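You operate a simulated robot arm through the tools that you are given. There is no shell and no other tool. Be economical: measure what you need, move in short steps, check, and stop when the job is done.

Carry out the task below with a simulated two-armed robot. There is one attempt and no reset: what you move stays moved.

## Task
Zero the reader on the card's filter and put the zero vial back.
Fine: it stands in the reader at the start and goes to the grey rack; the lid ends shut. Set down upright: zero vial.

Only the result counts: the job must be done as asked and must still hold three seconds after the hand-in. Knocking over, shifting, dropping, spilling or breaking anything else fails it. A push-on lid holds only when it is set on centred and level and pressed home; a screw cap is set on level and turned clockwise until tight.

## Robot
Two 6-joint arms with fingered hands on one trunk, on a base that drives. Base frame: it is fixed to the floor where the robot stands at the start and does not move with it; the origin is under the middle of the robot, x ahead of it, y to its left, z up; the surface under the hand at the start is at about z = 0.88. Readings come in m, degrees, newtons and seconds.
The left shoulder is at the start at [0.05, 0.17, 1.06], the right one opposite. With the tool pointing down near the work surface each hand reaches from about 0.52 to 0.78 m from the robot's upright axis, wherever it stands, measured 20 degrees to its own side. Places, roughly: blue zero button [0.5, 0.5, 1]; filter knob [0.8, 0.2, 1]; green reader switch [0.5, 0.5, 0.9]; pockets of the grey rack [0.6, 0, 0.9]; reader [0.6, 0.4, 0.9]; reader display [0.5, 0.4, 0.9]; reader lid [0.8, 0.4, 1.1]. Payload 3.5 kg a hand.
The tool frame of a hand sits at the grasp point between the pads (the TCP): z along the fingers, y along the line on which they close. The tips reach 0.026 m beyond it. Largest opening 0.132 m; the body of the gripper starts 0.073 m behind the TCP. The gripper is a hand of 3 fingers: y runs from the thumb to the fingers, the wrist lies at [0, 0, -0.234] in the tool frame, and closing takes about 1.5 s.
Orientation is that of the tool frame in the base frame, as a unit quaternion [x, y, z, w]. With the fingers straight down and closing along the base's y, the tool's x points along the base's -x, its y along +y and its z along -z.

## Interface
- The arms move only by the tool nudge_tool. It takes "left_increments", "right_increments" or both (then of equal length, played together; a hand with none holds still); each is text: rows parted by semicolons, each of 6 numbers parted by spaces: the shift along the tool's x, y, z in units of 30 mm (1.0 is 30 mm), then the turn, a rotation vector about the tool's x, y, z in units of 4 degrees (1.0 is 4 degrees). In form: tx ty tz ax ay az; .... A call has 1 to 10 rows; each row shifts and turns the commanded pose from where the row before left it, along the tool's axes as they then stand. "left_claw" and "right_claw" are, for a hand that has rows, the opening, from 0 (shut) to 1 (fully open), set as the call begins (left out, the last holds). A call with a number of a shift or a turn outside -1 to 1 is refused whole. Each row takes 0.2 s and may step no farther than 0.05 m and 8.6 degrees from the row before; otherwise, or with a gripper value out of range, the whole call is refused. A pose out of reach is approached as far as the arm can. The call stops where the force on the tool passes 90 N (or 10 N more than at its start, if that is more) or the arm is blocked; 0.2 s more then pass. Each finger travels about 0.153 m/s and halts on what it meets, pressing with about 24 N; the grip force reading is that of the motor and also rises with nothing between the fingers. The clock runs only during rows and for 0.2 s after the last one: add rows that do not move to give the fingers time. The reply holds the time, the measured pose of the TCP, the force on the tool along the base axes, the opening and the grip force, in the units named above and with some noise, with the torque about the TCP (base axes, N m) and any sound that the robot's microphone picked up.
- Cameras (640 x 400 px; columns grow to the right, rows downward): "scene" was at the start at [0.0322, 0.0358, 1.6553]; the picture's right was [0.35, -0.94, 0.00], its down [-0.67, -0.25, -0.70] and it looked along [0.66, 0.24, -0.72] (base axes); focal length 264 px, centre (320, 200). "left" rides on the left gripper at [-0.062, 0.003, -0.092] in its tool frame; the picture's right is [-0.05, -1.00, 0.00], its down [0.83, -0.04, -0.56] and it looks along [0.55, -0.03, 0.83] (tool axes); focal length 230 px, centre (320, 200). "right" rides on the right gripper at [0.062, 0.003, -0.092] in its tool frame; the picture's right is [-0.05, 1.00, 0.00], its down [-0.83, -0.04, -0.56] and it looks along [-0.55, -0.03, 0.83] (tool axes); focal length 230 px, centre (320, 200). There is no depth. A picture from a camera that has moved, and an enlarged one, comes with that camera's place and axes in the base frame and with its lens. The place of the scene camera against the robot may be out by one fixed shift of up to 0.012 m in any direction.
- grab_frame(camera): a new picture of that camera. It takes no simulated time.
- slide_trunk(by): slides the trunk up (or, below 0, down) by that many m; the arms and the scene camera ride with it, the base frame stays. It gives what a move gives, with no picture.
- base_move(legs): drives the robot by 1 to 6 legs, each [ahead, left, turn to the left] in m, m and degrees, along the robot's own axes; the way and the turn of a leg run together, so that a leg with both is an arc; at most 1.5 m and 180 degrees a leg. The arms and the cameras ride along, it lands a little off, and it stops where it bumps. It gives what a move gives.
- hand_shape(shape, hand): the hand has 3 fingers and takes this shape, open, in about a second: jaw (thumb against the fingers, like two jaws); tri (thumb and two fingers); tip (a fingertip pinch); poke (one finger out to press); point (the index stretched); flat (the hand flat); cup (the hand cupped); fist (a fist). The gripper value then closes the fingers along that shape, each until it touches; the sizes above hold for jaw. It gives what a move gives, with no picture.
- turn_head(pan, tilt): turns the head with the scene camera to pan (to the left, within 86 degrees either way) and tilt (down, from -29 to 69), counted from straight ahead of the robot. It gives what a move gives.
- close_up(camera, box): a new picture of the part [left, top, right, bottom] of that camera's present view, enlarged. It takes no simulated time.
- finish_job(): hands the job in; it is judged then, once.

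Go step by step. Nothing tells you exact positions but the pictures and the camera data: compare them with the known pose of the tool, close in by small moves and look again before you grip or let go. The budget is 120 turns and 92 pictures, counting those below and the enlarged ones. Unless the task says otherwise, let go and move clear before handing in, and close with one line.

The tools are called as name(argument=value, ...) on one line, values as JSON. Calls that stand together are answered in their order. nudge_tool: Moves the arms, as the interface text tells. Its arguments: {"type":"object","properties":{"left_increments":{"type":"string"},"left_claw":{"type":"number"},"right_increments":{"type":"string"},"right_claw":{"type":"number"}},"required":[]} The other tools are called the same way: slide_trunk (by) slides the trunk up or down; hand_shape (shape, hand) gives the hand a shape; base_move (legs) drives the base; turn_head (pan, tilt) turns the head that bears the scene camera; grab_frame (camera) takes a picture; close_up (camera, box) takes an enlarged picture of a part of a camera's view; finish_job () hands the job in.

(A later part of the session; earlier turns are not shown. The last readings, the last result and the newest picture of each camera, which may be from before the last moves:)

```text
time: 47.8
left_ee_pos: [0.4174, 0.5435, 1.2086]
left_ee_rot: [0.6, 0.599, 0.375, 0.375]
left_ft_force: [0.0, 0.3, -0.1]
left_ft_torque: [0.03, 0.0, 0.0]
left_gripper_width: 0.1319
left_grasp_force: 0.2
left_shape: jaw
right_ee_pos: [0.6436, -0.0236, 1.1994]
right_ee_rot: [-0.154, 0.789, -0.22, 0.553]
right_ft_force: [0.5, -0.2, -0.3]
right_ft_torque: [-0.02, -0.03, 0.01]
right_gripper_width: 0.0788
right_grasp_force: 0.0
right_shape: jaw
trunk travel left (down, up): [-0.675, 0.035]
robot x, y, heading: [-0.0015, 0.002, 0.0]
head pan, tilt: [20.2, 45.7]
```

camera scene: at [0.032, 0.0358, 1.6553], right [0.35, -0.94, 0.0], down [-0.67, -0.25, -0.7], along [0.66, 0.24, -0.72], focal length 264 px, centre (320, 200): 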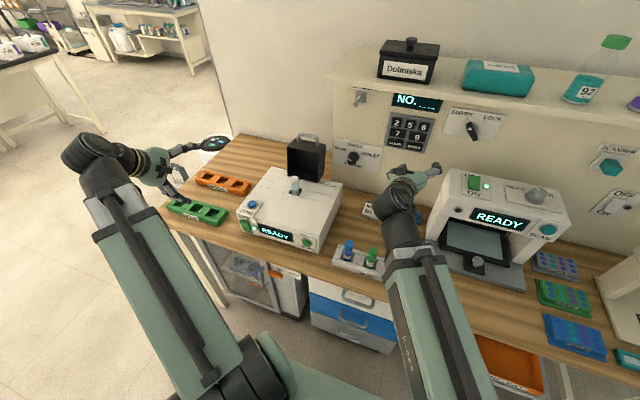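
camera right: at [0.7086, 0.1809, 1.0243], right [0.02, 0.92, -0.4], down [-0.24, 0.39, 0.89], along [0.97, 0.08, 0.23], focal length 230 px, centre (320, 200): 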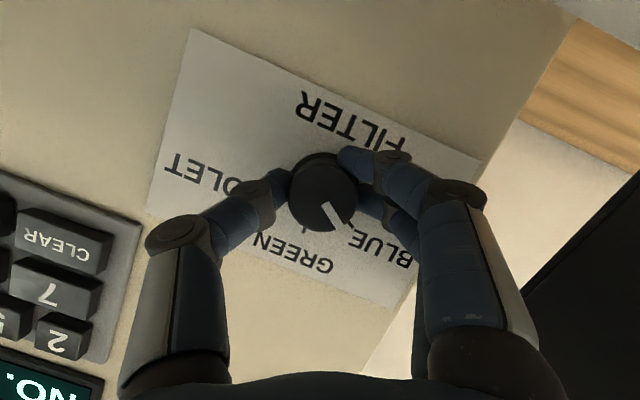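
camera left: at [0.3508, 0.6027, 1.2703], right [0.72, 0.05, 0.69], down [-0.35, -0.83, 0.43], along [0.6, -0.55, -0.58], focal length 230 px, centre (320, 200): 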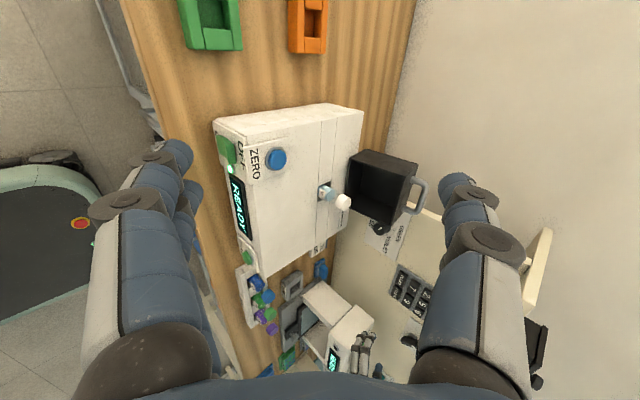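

The thumb is now on the underside. I'll finish leveling, move to a pre-grip place in front of the handle with a narrow opening, and look.

nudge_tool(left_increments="0 0 0 -1 0 0;0 0 0 -1 0 0;0 0 0 -1 0 0;0 0 0 -0.5 0 0", left_claw=0.24)

nudge_tool(left_increments="-0.61 0.05 0.95 0 0 0;-0.61 0.05 0.95 0 0 0;-0.61 0.05 0.95 0 0 0;-0.61 0.05 0.95 0 0 0;-0.61 0.05 0.95 0 0 0;-0.61 0.05 0.95 0 0 0;-0.61 0.05 0.95 0 0 0;-0.61 0.05 0.95 0 0 0;-0.61 0.05 0.95 0 0 0;-0.61 0.05 0.95 0 0 0")

grab_frame(camera="left")

close_up(camera="scene", box=[200, 100, 400, 240])

```text
time: 48.8
left_ee_pos: [0.4237, 0.5618, 1.2122]
left_ee_rot: [0.55, 0.549, 0.444, 0.445]
left_ft_force: [1.0, 0.1, 0.7]
left_ft_torque: [0.0, -0.03, -0.02]
left_gripper_width: 0.0323
left_grasp_force: 0.1
left_shape: jaw
left hand out of reach, approached as far as the arm can: row 1, 2, 3
right_ee_pos: [0.6443, -0.0224, 1.1988]
right_ee_rot: [-0.154, 0.789, -0.22, 0.552]
right_ft_force: [-0.4, -0.6, -0.1]
right_ft_torque: [0.01, 0.01, 0.02]
right_gripper_width: 0.0789
right_grasp_force: 0.1
right_shape: jaw
trunk travel left (down, up): [-0.675, 0.035]
robot x, y, heading: [0.0013, 0.0018, -0.2]
head pan, tilt: [20.2, 45.7]
```

```text
time: 51.0
left_ee_pos: [0.7115, 0.3886, 1.1678]
left_ee_rot: [0.549, 0.55, 0.445, 0.445]
left_ft_force: [0.4, 0.0, 0.2]
left_ft_torque: [0.0, 0.03, -0.01]
left_gripper_width: 0.0318
left_grasp_force: 0.0
left_shape: jaw
left hand out of reach, approached as far as the arm can: row 1, 2
right_ee_pos: [0.6445, -0.0241, 1.1991]
right_ee_rot: [-0.154, 0.789, -0.22, 0.552]
right_ft_force: [-0.5, 0.6, 0.1]
right_ft_torque: [-0.01, 0.03, -0.03]
right_gripper_width: 0.0787
right_grasp_force: 0.1
right_shape: jaw
trunk travel left (down, up): [-0.675, 0.035]
robot x, y, heading: [0.001, -0.0008, 0.1]
head pan, tilt: [20.2, 45.7]
```

```text
64 pictures are left
camera left: at [0.6215, 0.3261, 1.1893], right [-0.21, -0.05, -0.98], down [-0.55, 0.83, 0.07], along [0.81, 0.55, -0.2], focal length 230 px, centre (320, 200)
```

left: 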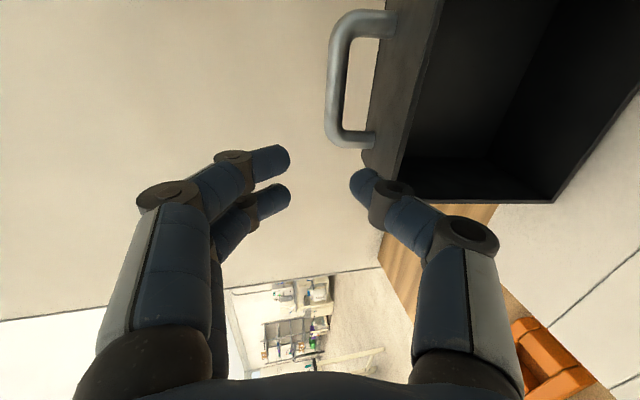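

```text
2.86 times, centred on (300, 170) of scene
camera zoom: at [0.0325, 0.0356, 1.6553], right [0.35, -0.94, 0.0], down [-0.67, -0.25, -0.7], along [0.66, 0.24, -0.72], focal length 753 px, centre (377, 286)
```

zoom: 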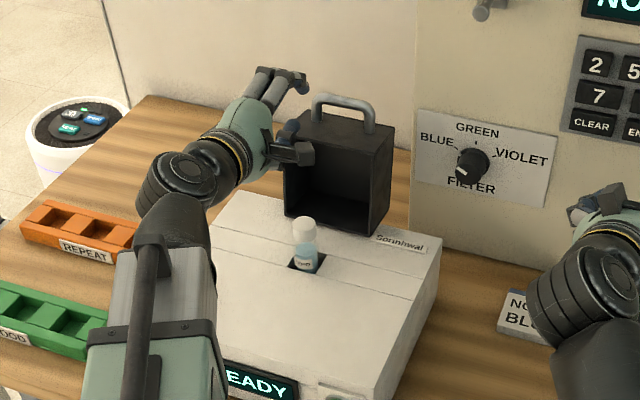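

The bar shows at about y≈0.35, z≈1.138. I'll move to 5 cm short of it and check alignment.

nudge_tool(left_increments="-0.61 -0.14 0.4 0 0 0;-0.61 -0.13 0.5 0 0 0;0 0 0 0 0 0")

grab_frame(camera="left")

close_up(camera="scene", box=[250, 110, 350, 190])

```text
time: 51.8
left_ee_pos: [0.7369, 0.3508, 1.155]
left_ee_rot: [0.549, 0.55, 0.445, 0.445]
left_ft_force: [-1.1, 0.4, 1.8]
left_ft_torque: [0.04, 0.0, 0.01]
left_gripper_width: 0.0314
left_grasp_force: 0.1
left_shape: jaw
right_ee_pos: [0.6422, -0.023, 1.1996]
right_ee_rot: [-0.153, 0.789, -0.22, 0.553]
right_ft_force: [-0.2, -0.2, -0.1]
right_ft_torque: [-0.03, 0.02, 0.0]
right_gripper_width: 0.0787
right_grasp_force: 0.0
right_shape: jaw
trunk travel left (down, up): [-0.675, 0.035]
robot x, y, heading: [0.0024, 0.0007, -0.0]
head pan, tilt: [20.2, 45.7]
```

```text
62 pictures are left
camera left: at [0.6459, 0.2884, 1.1772], right [-0.21, -0.05, -0.98], down [-0.55, 0.83, 0.07], along [0.81, 0.55, -0.2], focal length 230 px, centre (320, 200)
```

left: 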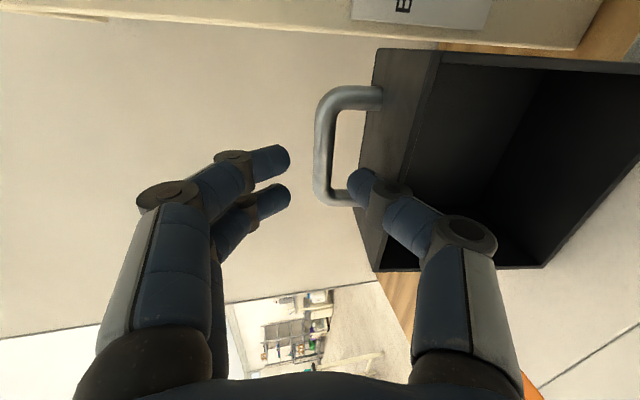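

```text
5.00 times, centred on (300, 150) of scene
camera zoom: at [0.0319, 0.0358, 1.6553], right [0.35, -0.94, 0.0], down [-0.67, -0.25, -0.7], along [0.66, 0.24, -0.72], focal length 1318 px, centre (420, 450)
```

zoom: 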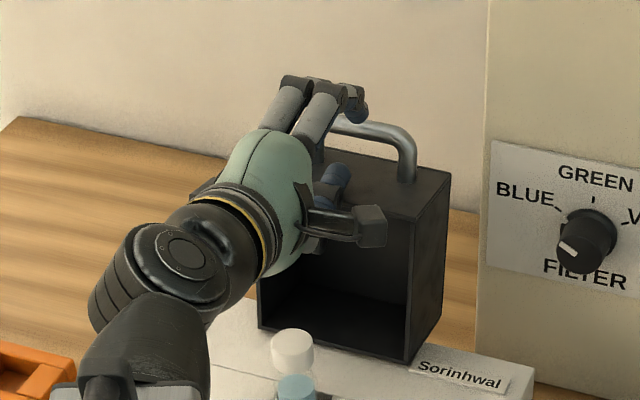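

The thumb lines up between the bar and the lid top. I'll advance 5 cm and close on the bar.

nudge_tool(left_increments="-0.07 0 0.5 0 0 0;-0.06 0 0.5 0 0 0;0 0 0.4 0 0 0;0 0 0.25 0 0 0")

grab_frame(camera="left")

```text
time: 52.7
left_ee_pos: [0.7671, 0.3477, 1.1662]
left_ee_rot: [0.542, 0.546, 0.456, 0.449]
left_ft_force: [-42.1, -4.8, 44.8]
left_ft_torque: [-0.26, 3.09, 0.11]
left_gripper_width: 0.0272
left_grasp_force: 0.0
left_shape: jaw
right_ee_pos: [0.6351, -0.0255, 1.2033]
right_ee_rot: [-0.153, 0.787, -0.219, 0.556]
right_ft_force: [-0.5, 0.6, 0.0]
right_ft_torque: [0.0, -0.01, 0.01]
right_gripper_width: 0.0788
right_grasp_force: 0.1
right_shape: jaw
trunk travel left (down, up): [-0.675, 0.035]
robot x, y, heading: [0.0018, -0.001, 0.4]
head pan, tilt: [20.2, 45.7]
stopped in row 4 (left hand): the force on the tool passed its limit at 95 N (the readings are from after the stop); the commanded pose is now the measured one
```

```text
60 pictures are left
camera left: at [0.6786, 0.2842, 1.1846], right [-0.18, -0.05, -0.98], down [-0.56, 0.82, 0.06], along [0.81, 0.56, -0.18], focal length 230 px, centre (320, 200)
```

left: 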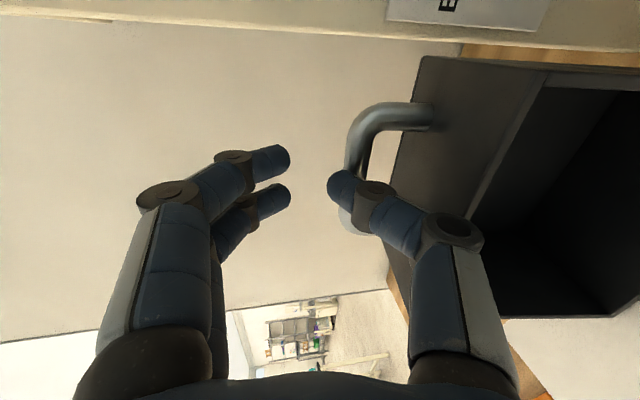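

The thumb's knuckle hit the lid edge, so I'll back off. Better plan: flank the handle from its two ends, jaws along y, so that the lid can pivot in the grip. I'll roll back 90° and set the pitch to about 30°.

nudge_tool(left_increments="0 0.3 -1 0 0 0;0 0.3 -1 0 0 0;0 0.3 -1 0 0 0;0 0 0 0 0 -1;0 0 0 0 0 -1;0 0 0 0 0 -1;0 0 0 0 0 -1;0 0 0 0 0 -1;0 0 0 0 0 -1;0 0 0 0 0 -1")

nudge_tool(left_increments="0 0 0 0 0 -1;0 0 0 0 0 -1;0 0 0 0 0 -1;0 0 0 0 0 -1;0 0 0 0 0 -1;0 0 0 0 0 -1;0 0 0 0 0 -1;0 0 0 0 0 -1;0 0 0 0 0 -1;0 0 0 0 0 -1", left_claw=0.9)

nudge_tool(left_increments="0 0 0 0 0 -1;0 0 0 0 0 -1;0 0 0 0 0 -1;0 0 0 0 0 -1;0 0 0 0 0 -1;0 0 0 0 0 -0.5;0 0 0 0 1 0;0 0 0 0 1 0;0 0 0 0 1 0;0 0 0 0 1 0")

grab_frame(camera="left")

grab_frame(camera="scene")

```text
time: 54.9
left_ee_pos: [0.6962, 0.3496, 1.1957]
left_ee_rot: [0.396, 0.664, 0.329, 0.542]
left_ft_force: [0.3, 0.4, -0.2]
left_ft_torque: [-0.01, -0.01, -0.02]
left_gripper_width: 0.0318
left_grasp_force: 0.1
left_shape: jaw
right_ee_pos: [0.6429, -0.0222, 1.1982]
right_ee_rot: [-0.154, 0.789, -0.22, 0.553]
right_ft_force: [0.0, -0.5, -0.4]
right_ft_torque: [0.01, -0.01, 0.02]
right_gripper_width: 0.0789
right_grasp_force: 0.0
right_shape: jaw
trunk travel left (down, up): [-0.675, 0.035]
robot x, y, heading: [-0.0037, 0.0014, 0.3]
head pan, tilt: [20.2, 45.7]
```

```text
time: 57.1
left_ee_pos: [0.6957, 0.349, 1.1974]
left_ee_rot: [0.146, 0.76, 0.123, 0.621]
left_ft_force: [0.0, -0.2, -0.1]
left_ft_torque: [0.04, 0.05, 0.0]
left_gripper_width: 0.1185
left_grasp_force: 0.1
left_shape: jaw
right_ee_pos: [0.6433, -0.0225, 1.2002]
right_ee_rot: [-0.154, 0.789, -0.219, 0.553]
right_ft_force: [-0.6, -0.5, -0.1]
right_ft_torque: [-0.02, -0.01, 0.0]
right_gripper_width: 0.0787
right_grasp_force: 0.1
right_shape: jaw
trunk travel left (down, up): [-0.675, 0.035]
robot x, y, heading: [-0.0036, -0.0009, 0.2]
head pan, tilt: [20.2, 45.7]
```

```text
time: 59.3
left_ee_pos: [0.6962, 0.3483, 1.1971]
left_ee_rot: [-0.003, 0.855, 0.003, 0.518]
left_ft_force: [-0.1, -0.3, -0.4]
left_ft_torque: [-0.01, 0.0, -0.01]
left_gripper_width: 0.1186
left_grasp_force: 0.0
left_shape: jaw
right_ee_pos: [0.6436, -0.0222, 1.199]
right_ee_rot: [-0.154, 0.789, -0.22, 0.553]
right_ft_force: [-1.2, 1.5, -0.5]
right_ft_torque: [-0.01, 0.0, 0.01]
right_gripper_width: 0.0785
right_grasp_force: 0.1
right_shape: jaw
trunk travel left (down, up): [-0.675, 0.035]
robot x, y, heading: [-0.0043, 0.0019, 0.3]
head pan, tilt: [20.2, 45.7]
```

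```text
59 pictures are left
camera left: at [0.6422, 0.3499, 1.2935], right [0.03, -1.0, 0.04], down [-0.88, -0.05, -0.48], along [0.48, -0.02, -0.88], focal length 230 px, centre (320, 200)
```

left: 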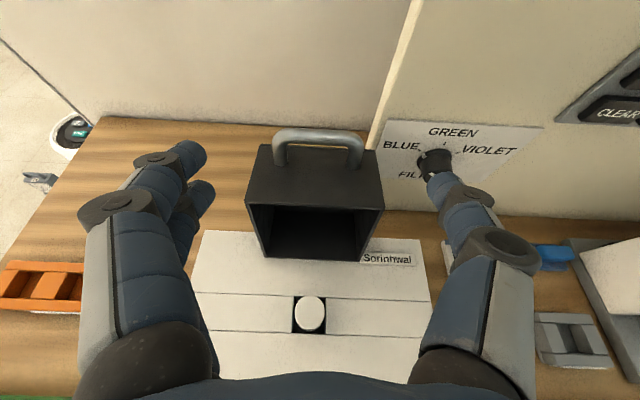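

```text
58 pictures are left
camera scene: at [0.0311, 0.0358, 1.6553], right [0.35, -0.94, 0.0], down [-0.67, -0.25, -0.7], along [0.66, 0.24, -0.72], focal length 264 px, centre (320, 200)
```

scene: 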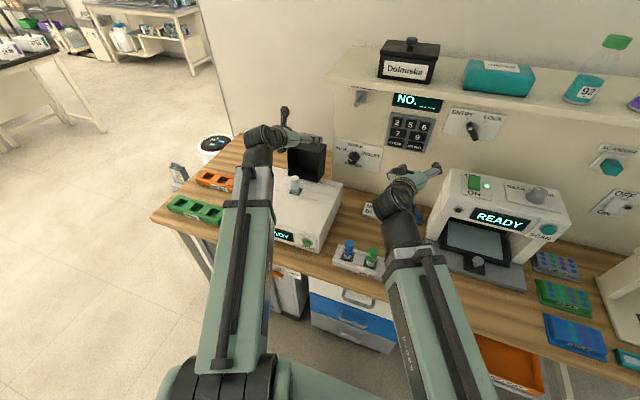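

The handle is centred between the fingers. I'll advance straight along the tool axis so that the fingers flank the handle ends.

nudge_tool(left_increments="0.1 0.1 0.9 0 0 0;0.1 0 0.9 0 0 0;0.08 0 0.9 0 0 0;0 0 0.85 0 0 0;0 0 0 0 0 0")

grab_frame(camera="left")

```text
time: 60.5
left_ee_pos: [0.7877, 0.3498, 1.1409]
left_ee_rot: [-0.002, 0.855, 0.002, 0.519]
left_ft_force: [-0.1, -0.6, 1.0]
left_ft_torque: [-0.01, 0.02, -0.01]
left_gripper_width: 0.1183
left_grasp_force: 0.0
left_shape: jaw
right_ee_pos: [0.643, -0.0222, 1.1993]
right_ee_rot: [-0.153, 0.789, -0.22, 0.553]
right_ft_force: [-0.2, -0.5, -0.4]
right_ft_torque: [0.02, 0.01, 0.04]
right_gripper_width: 0.0789
right_grasp_force: 0.1
right_shape: jaw
trunk travel left (down, up): [-0.675, 0.035]
robot x, y, heading: [-0.0045, 0.0016, -0.2]
head pan, tilt: [20.2, 45.7]
```

```text
57 pictures are left
camera left: at [0.7335, 0.3508, 1.2379], right [0.03, -1.0, 0.04], down [-0.88, -0.05, -0.48], along [0.48, -0.02, -0.88], focal length 230 px, centre (320, 200)
```

left: 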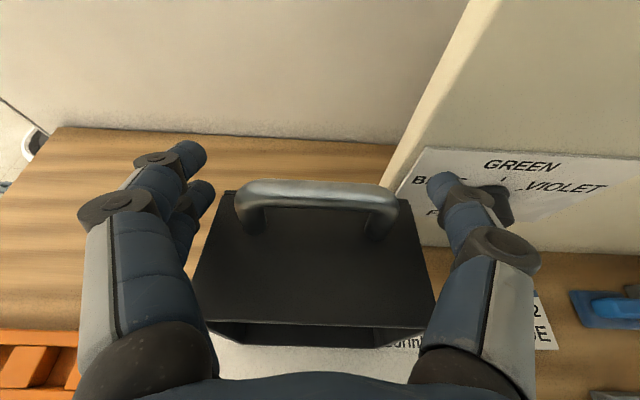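

The fingers flank the handle and the bar lies at the grasp point. I'll close.

nudge_tool(left_increments="0 0 0.1 0 0 0;0 0 0 0 0 0;0 0 0 0 0 0;0 0 0 0 0 0;0 0 0 0 0 0;0 0 0 0 0 0", left_claw=0.0)

grab_frame(camera="left")

```text
time: 61.9
left_ee_pos: [0.7905, 0.3499, 1.1399]
left_ee_rot: [-0.002, 0.855, 0.003, 0.519]
left_ft_force: [4.4, -6.0, 4.3]
left_ft_torque: [0.35, -0.03, -0.09]
left_gripper_width: 0.0688
left_grasp_force: 24.3
left_shape: jaw
right_ee_pos: [0.6429, -0.0245, 1.198]
right_ee_rot: [-0.153, 0.789, -0.22, 0.553]
right_ft_force: [-0.6, -0.1, -0.9]
right_ft_torque: [-0.02, 0.03, -0.03]
right_gripper_width: 0.0787
right_grasp_force: 0.1
right_shape: jaw
trunk travel left (down, up): [-0.675, 0.035]
robot x, y, heading: [0.001, -0.0024, 0.2]
head pan, tilt: [20.2, 45.7]
```

```text
56 pictures are left
camera left: at [0.7364, 0.3511, 1.2366], right [0.03, -1.0, 0.04], down [-0.88, -0.05, -0.48], along [0.48, -0.02, -0.88], focal length 230 px, centre (320, 200)
```

left: 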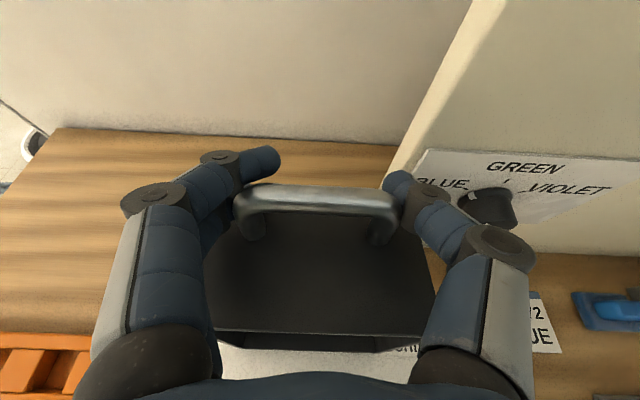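

The handle is held (0.069 m). I'll start the closing arc with three 8° steps and check the forces.

nudge_tool(left_increments="0.074 0 -0.751 0 0.67 0;0.212 0 -0.725 0 0.67 0;0.343 0 -0.673 0 0.67 0")

grab_frame(camera="left")

```text
time: 62.7
left_ee_pos: [0.7223, 0.3506, 1.159]
left_ee_rot: [-0.002, 0.888, 0.003, 0.46]
left_ft_force: [-0.1, -13.6, 24.3]
left_ft_torque: [0.97, -0.18, 0.5]
left_gripper_width: 0.0535
left_grasp_force: 24.2
left_shape: jaw
right_ee_pos: [0.6412, -0.0259, 1.2001]
right_ee_rot: [-0.153, 0.789, -0.219, 0.554]
right_ft_force: [0.1, 0.2, -1.3]
right_ft_torque: [0.03, -0.01, 0.02]
right_gripper_width: 0.079
right_grasp_force: 0.0
right_shape: jaw
trunk travel left (down, up): [-0.675, 0.035]
robot x, y, heading: [-0.003, 0.0006, 0.2]
head pan, tilt: [20.2, 45.7]
```

```text
55 pictures are left
camera left: at [0.6814, 0.352, 1.2634], right [0.04, -1.0, 0.04], down [-0.93, -0.05, -0.36], along [0.36, -0.02, -0.93], focal length 230 px, centre (320, 200)
```

left: 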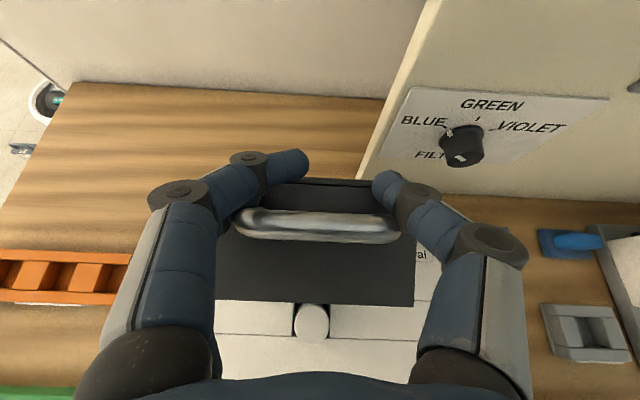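

The lid is following, with the pads hooking the handle from behind. I'll continue the arc slightly outward.

nudge_tool(left_increments="0.33 0 -0.66 0 0.67 0;0.5 0 -0.55 0 0.67 0;0.648 0 -0.388 0 0.67 0")

grab_frame(camera="left")

close_up(camera="scene", box=[240, 120, 360, 210])

```text
time: 63.5
left_ee_pos: [0.6573, 0.3511, 1.149]
left_ee_rot: [-0.003, 0.92, 0.002, 0.393]
left_ft_force: [-0.6, 0.7, 1.0]
left_ft_torque: [0.04, 0.05, 0.01]
left_gripper_width: 0.0354
left_grasp_force: 24.1
left_shape: jaw
right_ee_pos: [0.6424, -0.0236, 1.1986]
right_ee_rot: [-0.155, 0.789, -0.22, 0.552]
right_ft_force: [0.3, -0.3, -0.8]
right_ft_torque: [0.0, -0.01, 0.03]
right_gripper_width: 0.0788
right_grasp_force: 0.1
right_shape: jaw
trunk travel left (down, up): [-0.675, 0.035]
robot x, y, heading: [-0.0003, -0.0006, -0.1]
head pan, tilt: [20.2, 45.7]
```

```text
54 pictures are left
camera left: at [0.6333, 0.3525, 1.2571], right [0.04, -1.0, 0.04], down [-0.98, -0.05, -0.22], along [0.22, -0.03, -0.98], focal length 230 px, centre (320, 200)
```

left: 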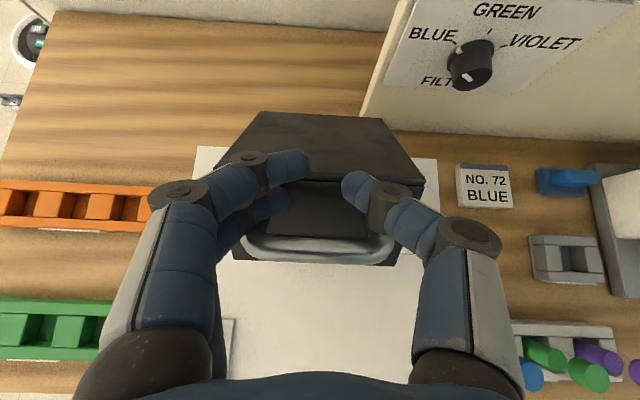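

```text
4.44 times, centred on (300, 165) of scene
camera zoom: at [0.0311, 0.0361, 1.6549], right [0.35, -0.94, 0.0], down [-0.67, -0.25, -0.7], along [0.66, 0.24, -0.72], focal length 1171 px, centre (409, 356)
```

zoom: 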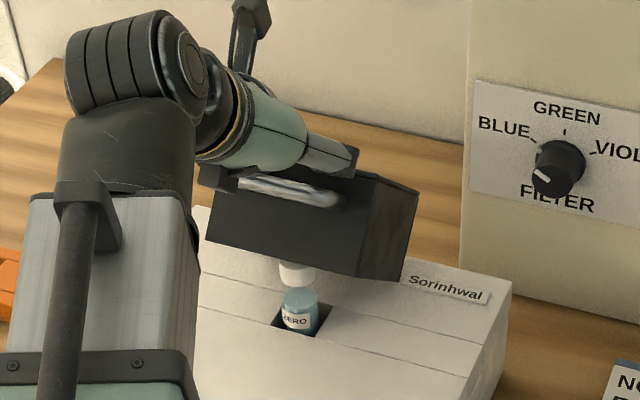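

The lid is tipped past halfway and the fingers are pushing from behind the bar. I'll continue the arc.

nudge_tool(left_increments="0.729 0 -0.27 0 0.67 0;0.766 0 -0.13 0 0.67 0;0.777 0 0.015 0 0.67 0")

grab_frame(camera="left")

close_up(camera="scene", box=[240, 120, 360, 210])

```text
time: 64.3
left_ee_pos: [0.5997, 0.3512, 1.112]
left_ee_rot: [-0.003, 0.945, 0.002, 0.328]
left_ft_force: [-8.9, 0.0, 7.6]
left_ft_torque: [-0.05, -0.09, -0.06]
left_gripper_width: 0.035
left_grasp_force: 24.3
left_shape: jaw
right_ee_pos: [0.6415, -0.0216, 1.1998]
right_ee_rot: [-0.154, 0.789, -0.22, 0.553]
right_ft_force: [-0.8, 0.6, -0.2]
right_ft_torque: [0.02, 0.0, 0.02]
right_gripper_width: 0.0791
right_grasp_force: 0.0
right_shape: jaw
trunk travel left (down, up): [-0.675, 0.035]
robot x, y, heading: [-0.0024, 0.0, 0.2]
head pan, tilt: [20.2, 45.7]
```

```text
52 pictures are left
camera left: at [0.5901, 0.3536, 1.2225], right [0.05, -1.0, 0.03], down [-1.0, -0.05, -0.08], along [0.08, -0.03, -1.0], focal length 230 px, centre (320, 200)
```

left: 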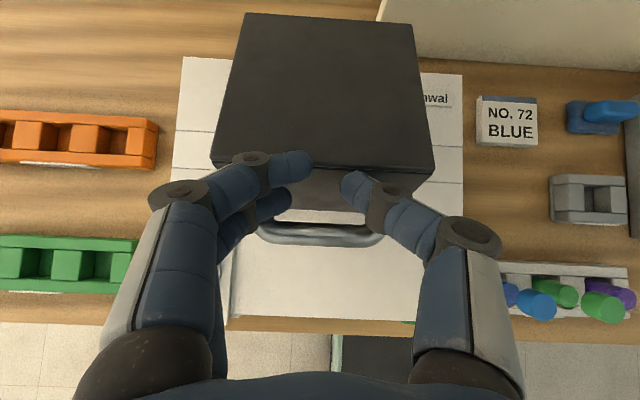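

```text
4.44 times, centred on (300, 165) of scene
camera zoom: at [0.0291, 0.0355, 1.6554], right [0.35, -0.94, 0.0], down [-0.67, -0.25, -0.7], along [0.66, 0.24, -0.71], focal length 1171 px, centre (409, 356)
```

zoom: 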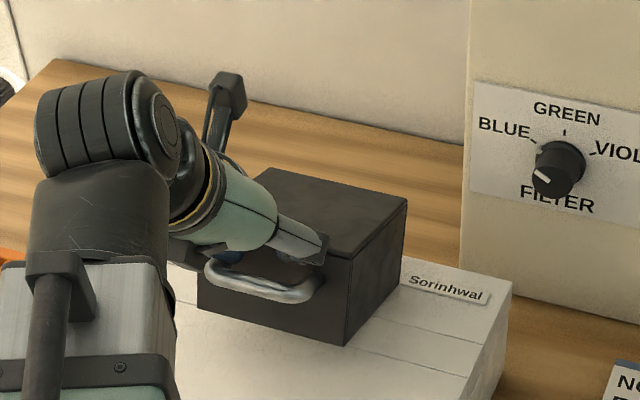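

The lid looks almost shut. I'll lift the hand straight up out of the handle and check.

nudge_tool(left_increments="-0.31 0 -0.39 0 0 0;-0.62 0 -0.78 0 0 0;-0.62 0 -0.78 0 0 0;-0.62 0 -0.78 0 0 0")

close_up(camera="scene", box=[200, 110, 360, 260])

grab_frame(camera="left")

```text
time: 65.3
left_ee_pos: [0.6019, 0.3509, 1.2168]
left_ee_rot: [-0.002, 0.944, 0.003, 0.329]
left_ft_force: [-0.1, 0.1, 0.4]
left_ft_torque: [-0.02, 0.0, 0.01]
left_gripper_width: 0.0349
left_grasp_force: 24.2
left_shape: jaw
right_ee_pos: [0.6426, -0.0225, 1.1994]
right_ee_rot: [-0.153, 0.789, -0.22, 0.553]
right_ft_force: [0.8, 0.3, -0.9]
right_ft_torque: [-0.01, 0.01, -0.02]
right_gripper_width: 0.0787
right_grasp_force: 0.0
right_shape: jaw
trunk travel left (down, up): [-0.675, 0.035]
robot x, y, heading: [-0.0023, 0.0032, 0.1]
head pan, tilt: [20.2, 45.7]
```

```text
2.67 times, centred on (280, 185) of scene
camera zoom: at [0.031, 0.0357, 1.6553], right [0.35, -0.94, 0.0], down [-0.67, -0.25, -0.7], along [0.66, 0.24, -0.72], focal length 703 px, centre (427, 240)
```

zoom: 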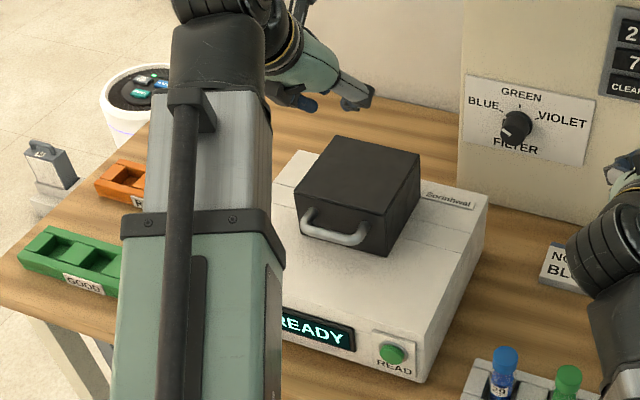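

```text
49 pictures are left
camera left: at [0.5918, 0.3534, 1.3273], right [0.05, -1.0, 0.03], down [-1.0, -0.05, -0.08], along [0.08, -0.03, -1.0], focal length 230 px, centre (320, 200)
```

left: 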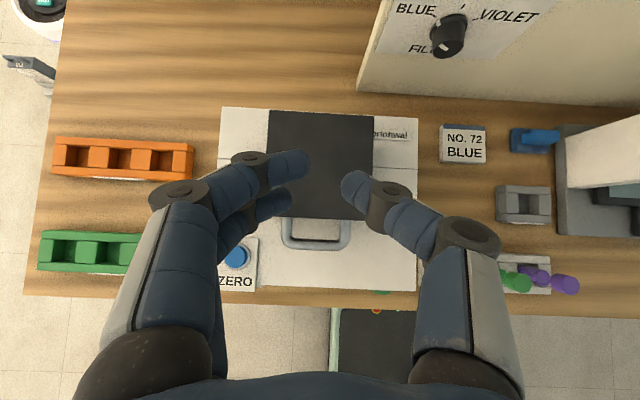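

The lid is shut and the display reads READY. The ZERO button is at about (0.534, 0.456). I'll take the poke shape and see where the finger is.

hand_shape(hand="left", shape="poke")

nudge_tool(left_increments="0 0.8 -0.3 0 1 0;0 0.8 -0.3 0 1 0;0 0.8 0 0 1 0;0 0.8 0 0 1 0;0 0.3 0 0 1 0;0 0 0 0 1 0;0 0 0 0 1 0;0 0 0 0 1 0;0 0 0 0 1 0;0 0 0 0 0.6 0")

grab_frame(camera="left")

```text
time: 66.2
left_ee_pos: [0.6008, 0.3511, 1.2168]
left_ee_rot: [-0.003, 0.945, 0.003, 0.328]
left_ft_force: [0.1, -1.0, -0.3]
left_ft_torque: [0.0, 0.0, 0.02]
left_gripper_width: 0.0001
left_grasp_force: 0.1
left_shape: poke
right_ee_pos: [0.6422, -0.0224, 1.1986]
right_ee_rot: [-0.154, 0.789, -0.22, 0.552]
right_ft_force: [-0.3, -0.7, 0.3]
right_ft_torque: [-0.02, 0.01, 0.01]
right_gripper_width: 0.079
right_grasp_force: 0.1
right_shape: jaw
trunk travel left (down, up): [-0.675, 0.035]
robot x, y, heading: [0.0008, -0.0008, 0.3]
head pan, tilt: [20.2, 45.7]
```

```text
time: 68.4
left_ee_pos: [0.5894, 0.4562, 1.2294]
left_ee_rot: [-0.003, 1.0, 0.002, 0.001]
left_ft_force: [-0.7, 0.2, 0.9]
left_ft_torque: [0.02, 0.01, 0.0]
left_gripper_width: 0.0
left_grasp_force: 0.0
left_shape: poke
right_ee_pos: [0.6437, -0.0226, 1.1988]
right_ee_rot: [-0.155, 0.789, -0.219, 0.552]
right_ft_force: [0.3, -0.7, 0.8]
right_ft_torque: [0.01, 0.02, 0.03]
right_gripper_width: 0.079
right_grasp_force: 0.1
right_shape: jaw
trunk travel left (down, up): [-0.675, 0.035]
robot x, y, heading: [-0.0022, -0.0008, 0.1]
head pan, tilt: [20.2, 45.7]
```

```text
48 pictures are left
camera left: at [0.6506, 0.4584, 1.3217], right [0.06, -1.0, 0.0], down [-0.83, -0.05, 0.56], along [-0.55, -0.03, -0.83], focal length 230 px, centre (320, 200)
```

left: 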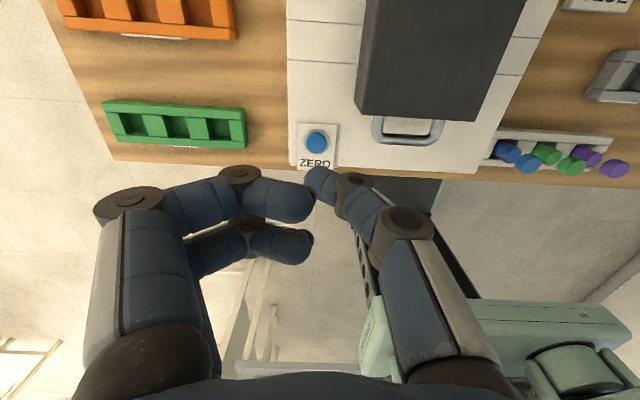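

nudge_tool(left_increments="-0.3 0 0 0 0 0;0 0 0 0 0 0;0 0 0 0 0 0;0 0 0 0 0 0;0 0 0 0 0 0", left_claw=1.0)

grab_frame(camera="left")

```text
time: 69.6
left_ee_pos: [0.5985, 0.4562, 1.231]
left_ee_rot: [-0.003, 1.0, 0.002, 0.001]
left_ft_force: [0.1, -0.1, 0.2]
left_ft_torque: [0.0, 0.0, 0.03]
left_gripper_width: 0.0
left_grasp_force: 0.1
left_shape: poke
right_ee_pos: [0.6434, -0.0227, 1.1986]
right_ee_rot: [-0.156, 0.789, -0.219, 0.552]
right_ft_force: [-0.5, -0.6, 0.5]
right_ft_torque: [-0.01, -0.02, -0.03]
right_gripper_width: 0.0787
right_grasp_force: 0.0
right_shape: jaw
trunk travel left (down, up): [-0.675, 0.035]
robot x, y, heading: [-0.0019, -0.0001, 0.2]
head pan, tilt: [20.2, 45.7]
```

```text
47 pictures are left
camera left: at [0.66, 0.4584, 1.3225], right [0.06, -1.0, 0.0], down [-0.83, -0.05, 0.55], along [-0.55, -0.03, -0.83], focal length 230 px, centre (320, 200)
```

left: 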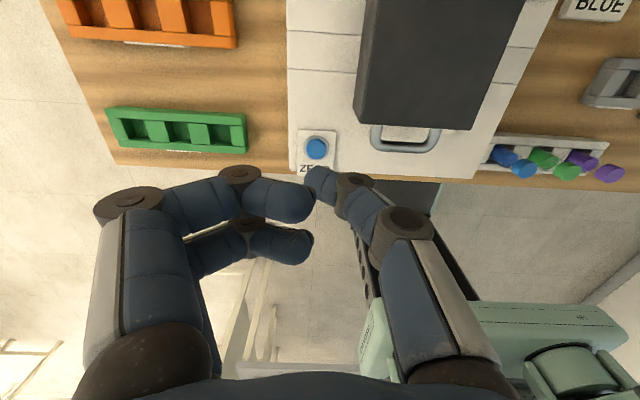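

In the poke shape the thumb is the pointing finger, its tip on the tool axis. I'll go above the button at (0.535, 0.457).

nudge_tool(left_increments="0.7 0 0.8 0 0 0;0.7 0 0.9 0 0 0;0.7 0 1 0 0 0;0 0 1 0 0 0;0 0 1 0 0 0;0 0 0.8 0 0 0;0 0 0.5 0 0 0")

grab_frame(camera="left")

close_up(camera="scene", box=[220, 160, 340, 260])

```text
time: 71.2
left_ee_pos: [0.5362, 0.4559, 1.05]
left_ee_rot: [-0.003, 1.0, 0.001, 0.0]
left_ft_force: [-0.2, -0.5, 0.3]
left_ft_torque: [0.0, 0.01, -0.01]
left_gripper_width: 0.0001
left_grasp_force: 0.0
left_shape: poke
right_ee_pos: [0.6433, -0.0226, 1.1985]
right_ee_rot: [-0.153, 0.789, -0.22, 0.553]
right_ft_force: [0.1, -0.4, 0.2]
right_ft_torque: [0.0, 0.0, -0.01]
right_gripper_width: 0.0789
right_grasp_force: 0.0
right_shape: jaw
trunk travel left (down, up): [-0.675, 0.035]
robot x, y, heading: [0.0001, 0.0006, 0.1]
head pan, tilt: [20.2, 45.7]
```

```text
46 pictures are left
camera left: at [0.5963, 0.4583, 1.1414], right [0.06, -1.0, 0.0], down [-0.83, -0.05, 0.55], along [-0.55, -0.03, -0.83], focal length 230 px, centre (320, 200)
```

left: 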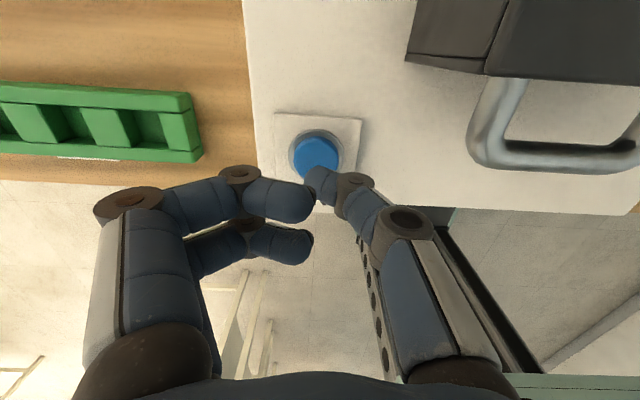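

```text
4.00 times, centred on (280, 210) of scene
camera zoom: at [0.0311, 0.0358, 1.6553], right [0.35, -0.94, 0.0], down [-0.67, -0.25, -0.7], along [0.66, 0.24, -0.72], focal length 1054 px, centre (480, 160)
```

zoom: 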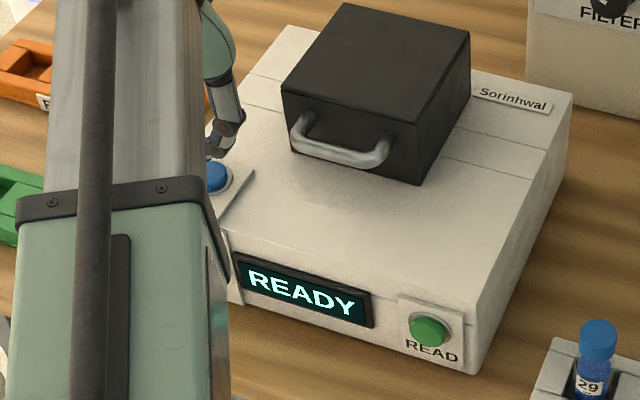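

The finger is above the button. I'll descend in small steps, watching the force and sound.

nudge_tool(left_increments="0 0.07 0.4 0 0 0;0 0 0.2 0 0 0;0 0 0.2 0 0 0;0 0 0 0 0 0")

close_up(camera="scene", box=[220, 160, 340, 260])

```text
time: 72.2
left_ee_pos: [0.5357, 0.4581, 1.0263]
left_ee_rot: [-0.003, 1.0, 0.002, 0.001]
left_ft_force: [-1.1, -1.0, 11.5]
left_ft_torque: [-0.03, 0.07, 0.0]
left_gripper_width: 0.0
left_grasp_force: 0.0
left_shape: poke
right_ee_pos: [0.6422, -0.024, 1.2]
right_ee_rot: [-0.155, 0.789, -0.219, 0.553]
right_ft_force: [0.5, 0.6, -0.9]
right_ft_torque: [0.06, 0.02, 0.01]
right_gripper_width: 0.0788
right_grasp_force: 0.1
right_shape: jaw
trunk travel left (down, up): [-0.675, 0.035]
robot x, y, heading: [-0.0012, 0.0019, 0.1]
head pan, tilt: [20.2, 45.7]
heard: click
```

```text
4.00 times, centred on (280, 210) of scene
camera zoom: at [0.03, 0.0349, 1.6555], right [0.35, -0.94, 0.0], down [-0.67, -0.25, -0.7], along [0.66, 0.24, -0.71], focal length 1054 px, centre (480, 160)
```

zoom: 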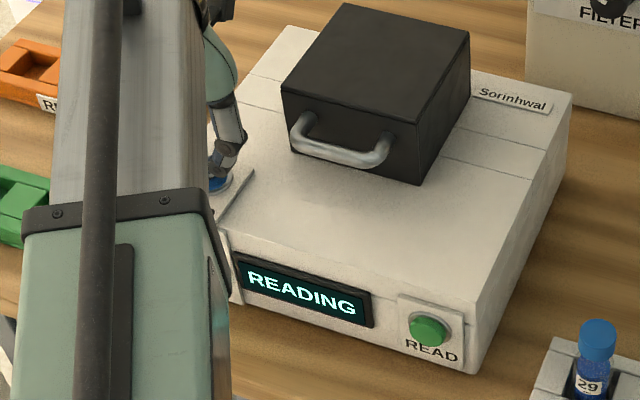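

A click was heard and the display says READING. I'll lift off and wait.

nudge_tool(left_increments="0 0 -0.5 0 0 0;0 0 -1 0 0 0;0 0 -1 0 0 0;0 0 -1 0 0 0;0 0 -1 0 0 0;0 0 -1 0 0 0;0 0 0 0 0 0;0 0 0 0 0 0;0 0 0 0 0 0;0 0 0 0 0 0")

close_up(camera="scene", box=[220, 160, 340, 260])

```text
time: 74.4
left_ee_pos: [0.5356, 0.4571, 1.1917]
left_ee_rot: [-0.004, 1.0, 0.002, 0.0]
left_ft_force: [-0.1, -0.4, -0.1]
left_ft_torque: [-0.01, -0.01, 0.01]
left_gripper_width: 0.0
left_grasp_force: 0.1
left_shape: poke
right_ee_pos: [0.6423, -0.0229, 1.1985]
right_ee_rot: [-0.155, 0.789, -0.22, 0.552]
right_ft_force: [-0.6, -0.2, 0.5]
right_ft_torque: [0.0, -0.03, -0.01]
right_gripper_width: 0.0787
right_grasp_force: 0.0
right_shape: jaw
trunk travel left (down, up): [-0.675, 0.035]
robot x, y, heading: [-0.0023, -0.0009, -0.1]
head pan, tilt: [20.2, 45.7]
```

```text
4.00 times, centred on (280, 210) of scene
camera zoom: at [0.0311, 0.0358, 1.6553], right [0.35, -0.94, 0.0], down [-0.67, -0.25, -0.7], along [0.66, 0.24, -0.72], focal length 1054 px, centre (480, 160)
```

zoom: 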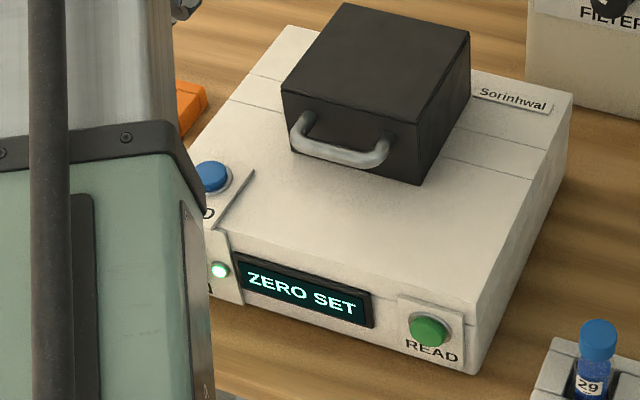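

The display shows ZERO SET. Next comes reopening the lid by its handle: jaw shape, above the handle, pitched.

hand_shape(hand="left", shape="jaw")

nudge_tool(left_increments="0 -0.9 -0.3 0 -1 0;0 -0.9 0 0 -1 0;0 -0.9 0 0 -1 0;0 -0.87 0 0 -1 0;0 0 0 0 -1 0;0 0 0 0 -1 0;0 0 0 0 -1 0;0 0 0 0 -1 0;0 0 0 0 -1 0;0 0 0 0 -1 0", left_claw=0.85)

grab_frame(camera="left")

```text
time: 75.3
left_ee_pos: [0.5349, 0.4579, 1.1918]
left_ee_rot: [-0.004, 1.0, 0.001, 0.0]
left_ft_force: [0.6, -0.5, -0.7]
left_ft_torque: [-0.04, -0.02, -0.02]
left_gripper_width: 0.1319
left_grasp_force: 0.1
left_shape: jaw
right_ee_pos: [0.6433, -0.0234, 1.1981]
right_ee_rot: [-0.154, 0.789, -0.22, 0.553]
right_ft_force: [-0.4, 0.7, 0.5]
right_ft_torque: [0.02, -0.02, -0.02]
right_gripper_width: 0.079
right_grasp_force: 0.0
right_shape: jaw
trunk travel left (down, up): [-0.675, 0.035]
robot x, y, heading: [-0.0013, -0.0034, -0.1]
head pan, tilt: [20.2, 45.7]
```

```text
time: 77.5
left_ee_pos: [0.5347, 0.3498, 1.1999]
left_ee_rot: [-0.003, 0.939, 0.003, 0.343]
left_ft_force: [-0.7, -0.1, 0.2]
left_ft_torque: [0.0, -0.01, 0.0]
left_gripper_width: 0.1124
left_grasp_force: 0.1
left_shape: jaw
right_ee_pos: [0.642, -0.0223, 1.1978]
right_ee_rot: [-0.155, 0.789, -0.218, 0.553]
right_ft_force: [-0.9, -1.1, 0.4]
right_ft_torque: [0.0, -0.02, -0.02]
right_gripper_width: 0.0786
right_grasp_force: 0.0
right_shape: jaw
trunk travel left (down, up): [-0.675, 0.035]
robot x, y, heading: [-0.003, 0.0007, 0.2]
head pan, tilt: [20.2, 45.7]
```

```text
42 pictures are left
camera left: at [0.523, 0.3515, 1.3092], right [0.05, -1.0, 0.03], down [-0.99, -0.05, -0.11], along [0.11, -0.03, -0.99], focal length 230 px, centre (320, 200)
```

left: 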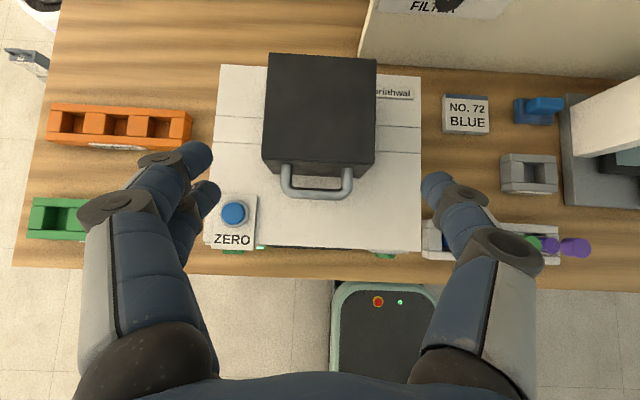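

Rechecking: the shut handle bar is at (0.562, 0.349, 1.032) and the hinge near (0.719, 0.993), so the arc radius is 0.162. I'll bring the fingers down beside the handle ends.

nudge_tool(left_increments="0.472 0 0.815 0 0 0;0.472 0 0.815 0 0 0;0.472 0 0.815 0 0 0;0.472 0 0.815 0 0 0;0.472 0 0.815 0 0 0;0.472 0 0.815 0 0 0")

grab_frame(camera="left")

close_up(camera="scene", box=[240, 140, 360, 230])

```text
time: 78.9
left_ee_pos: [0.5764, 0.3602, 1.0407]
left_ee_rot: [-0.002, 0.939, 0.002, 0.343]
left_ft_force: [-23.1, 2.7, 15.3]
left_ft_torque: [-1.1, 0.02, -1.6]
left_gripper_width: 0.1123
left_grasp_force: 0.2
left_shape: jaw
left hand out of reach, approached as far as the arm can: row 1, 2, 3, 5
right_ee_pos: [0.6391, -0.022, 1.2011]
right_ee_rot: [-0.153, 0.788, -0.219, 0.554]
right_ft_force: [0.5, 0.0, -0.5]
right_ft_torque: [0.02, 0.0, -0.02]
right_gripper_width: 0.0791
right_grasp_force: 0.0
right_shape: jaw
trunk travel left (down, up): [-0.675, 0.035]
robot x, y, heading: [-0.0023, -0.0019, 0.1]
head pan, tilt: [20.2, 45.7]
```

```text
41 pictures are left
camera left: at [0.5638, 0.3615, 1.1508], right [0.05, -1.0, 0.03], down [-0.99, -0.05, -0.11], along [0.11, -0.02, -0.99], focal length 230 px, centre (320, 200)
```

left: 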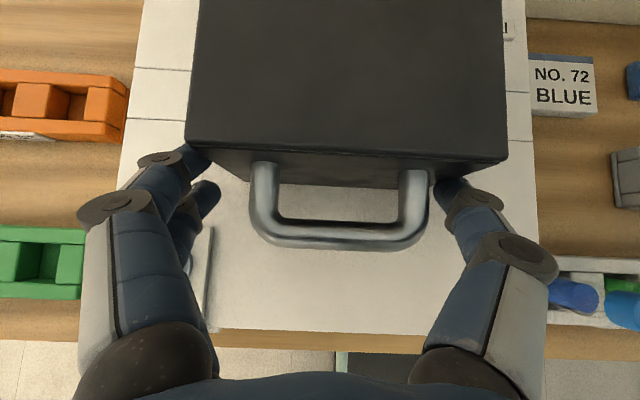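

```text
4.44 times, centred on (300, 185) of scene
camera zoom: at [0.0261, 0.0357, 1.6558], right [0.35, -0.94, 0.0], down [-0.67, -0.25, -0.7], along [0.66, 0.24, -0.71], focal length 1171 px, centre (409, 267)
```

zoom: 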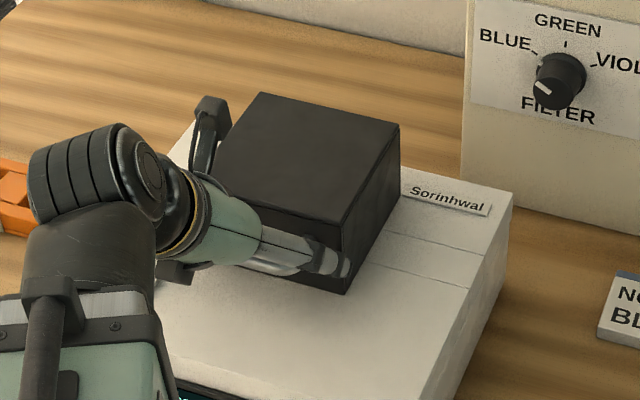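

The arm is at its near-reach limit at this pitch, and the tips touched the lid front. I'll lift, pitch steeper and re-approach.

nudge_tool(left_increments="-0.5 0 -1 0 0 0;-0.4 0 -0.5 0 0 0;0 0 0 0 1 0;0 0 0 0 1 0;0 0 0 0 1 0;0 0 0 0 0.6 0")

grab_frame(camera="left")

close_up(camera="scene", box=[220, 160, 340, 260])

```text
time: 80.3
left_ee_pos: [0.5722, 0.3591, 1.0905]
left_ee_rot: [-0.002, 0.975, 0.003, 0.221]
left_ft_force: [-0.7, -0.1, 0.5]
left_ft_torque: [-0.01, 0.02, 0.0]
left_gripper_width: 0.1125
left_grasp_force: 0.1
left_shape: jaw
right_ee_pos: [0.6426, -0.0229, 1.1986]
right_ee_rot: [-0.155, 0.789, -0.22, 0.552]
right_ft_force: [-0.8, -1.3, -0.8]
right_ft_torque: [0.02, -0.01, 0.03]
right_gripper_width: 0.0789
right_grasp_force: 0.1
right_shape: jaw
trunk travel left (down, up): [-0.675, 0.035]
robot x, y, heading: [-0.0004, -0.002, 0.1]
head pan, tilt: [20.2, 45.7]
```

```text
39 pictures are left
camera left: at [0.5884, 0.3605, 1.2002], right [0.05, -1.0, 0.02], down [-0.99, -0.05, 0.14], along [-0.14, -0.03, -0.99], focal length 230 px, centre (320, 200)
```

left: 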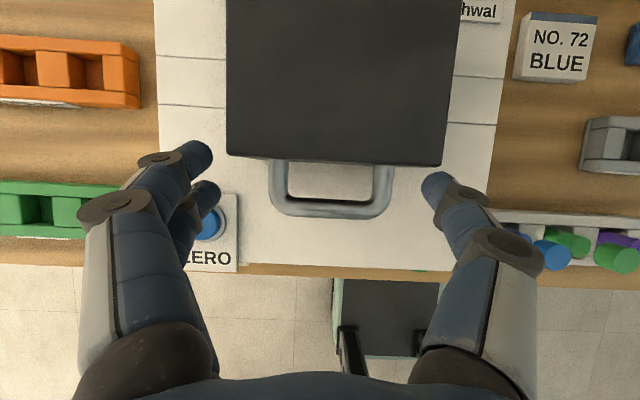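

```text
4.00 times, centred on (280, 210) of scene
camera zoom: at [0.0311, 0.0358, 1.6553], right [0.35, -0.94, 0.0], down [-0.67, -0.25, -0.7], along [0.66, 0.24, -0.72], focal length 1054 px, centre (480, 160)
```

zoom: 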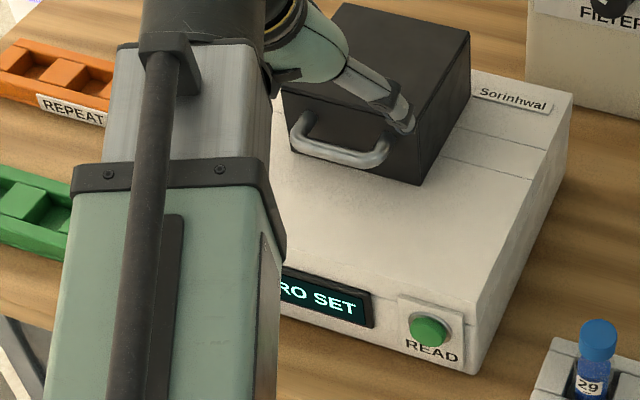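

The reader hasn't moved. I'll re-approach with the steeper pitch.

nudge_tool(left_increments="0.4 -0.34 0 0 0 0;0.3 0 0.5 0 0 0;0.2 0 0.5 0 0 0;0.14 0 0.5 0 0 0;0 0 0 0 0 0")

grab_frame(camera="left")

```text
time: 81.5
left_ee_pos: [0.5626, 0.3463, 1.0384]
left_ee_rot: [-0.003, 0.975, 0.002, 0.221]
left_ft_force: [-0.3, 0.9, 0.1]
left_ft_torque: [-0.03, -0.02, 0.0]
left_gripper_width: 0.1123
left_grasp_force: 0.1
left_shape: jaw
right_ee_pos: [0.6433, -0.0218, 1.1984]
right_ee_rot: [-0.154, 0.789, -0.219, 0.553]
right_ft_force: [-0.1, 0.7, 0.0]
right_ft_torque: [-0.01, 0.03, -0.01]
right_gripper_width: 0.0785
right_grasp_force: 0.1
right_shape: jaw
trunk travel left (down, up): [-0.675, 0.035]
robot x, y, heading: [-0.0024, -0.0014, 0.1]
head pan, tilt: [20.2, 45.7]
```

```text
37 pictures are left
camera left: at [0.5789, 0.3485, 1.1464], right [0.05, -1.0, 0.02], down [-0.99, -0.05, 0.14], along [-0.14, -0.03, -0.99], focal length 230 px, centre (320, 200)
```

left: 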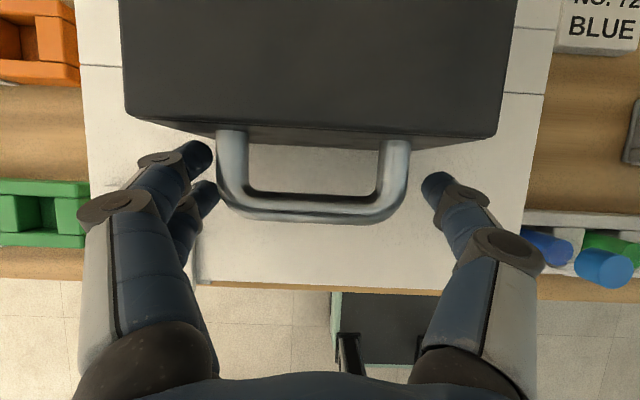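

The fingers flank the legs well. I'll grip.

nudge_tool(left_increments="0 0 0.1 0 0 0;0 0 0 0 0 0;0 0 0 0 0 0;0 0 0 0 0 0;0 0 0 0 0 0;0 0 0 0 0 0", left_claw=0.0)

grab_frame(camera="left")

```text
time: 82.9
left_ee_pos: [0.5651, 0.3469, 1.0338]
left_ee_rot: [-0.003, 0.975, 0.002, 0.221]
left_ft_force: [-1.1, -4.7, -0.3]
left_ft_torque: [0.01, -0.01, 0.58]
left_gripper_width: 0.0555
left_grasp_force: 24.2
left_shape: jaw
right_ee_pos: [0.6435, -0.0229, 1.1988]
right_ee_rot: [-0.154, 0.789, -0.219, 0.553]
right_ft_force: [0.7, 0.4, -0.3]
right_ft_torque: [-0.04, 0.01, -0.03]
right_gripper_width: 0.0788
right_grasp_force: 0.0
right_shape: jaw
trunk travel left (down, up): [-0.675, 0.035]
robot x, y, heading: [-0.0034, -0.0002, 0.0]
head pan, tilt: [20.2, 45.7]
```

```text
36 pictures are left
camera left: at [0.5807, 0.3487, 1.1436], right [0.05, -1.0, 0.02], down [-0.99, -0.05, 0.14], along [-0.14, -0.03, -0.99], focal length 230 px, centre (320, 200)
```

left: 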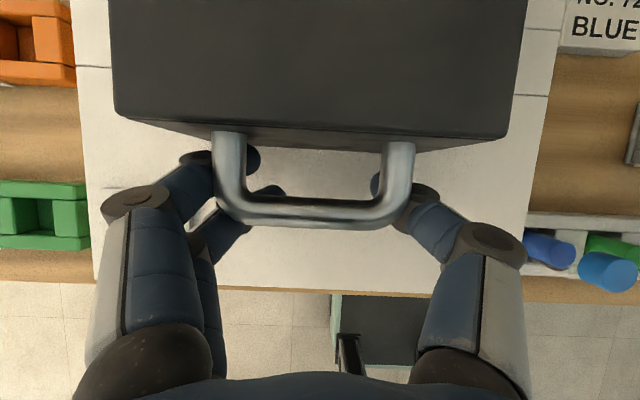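

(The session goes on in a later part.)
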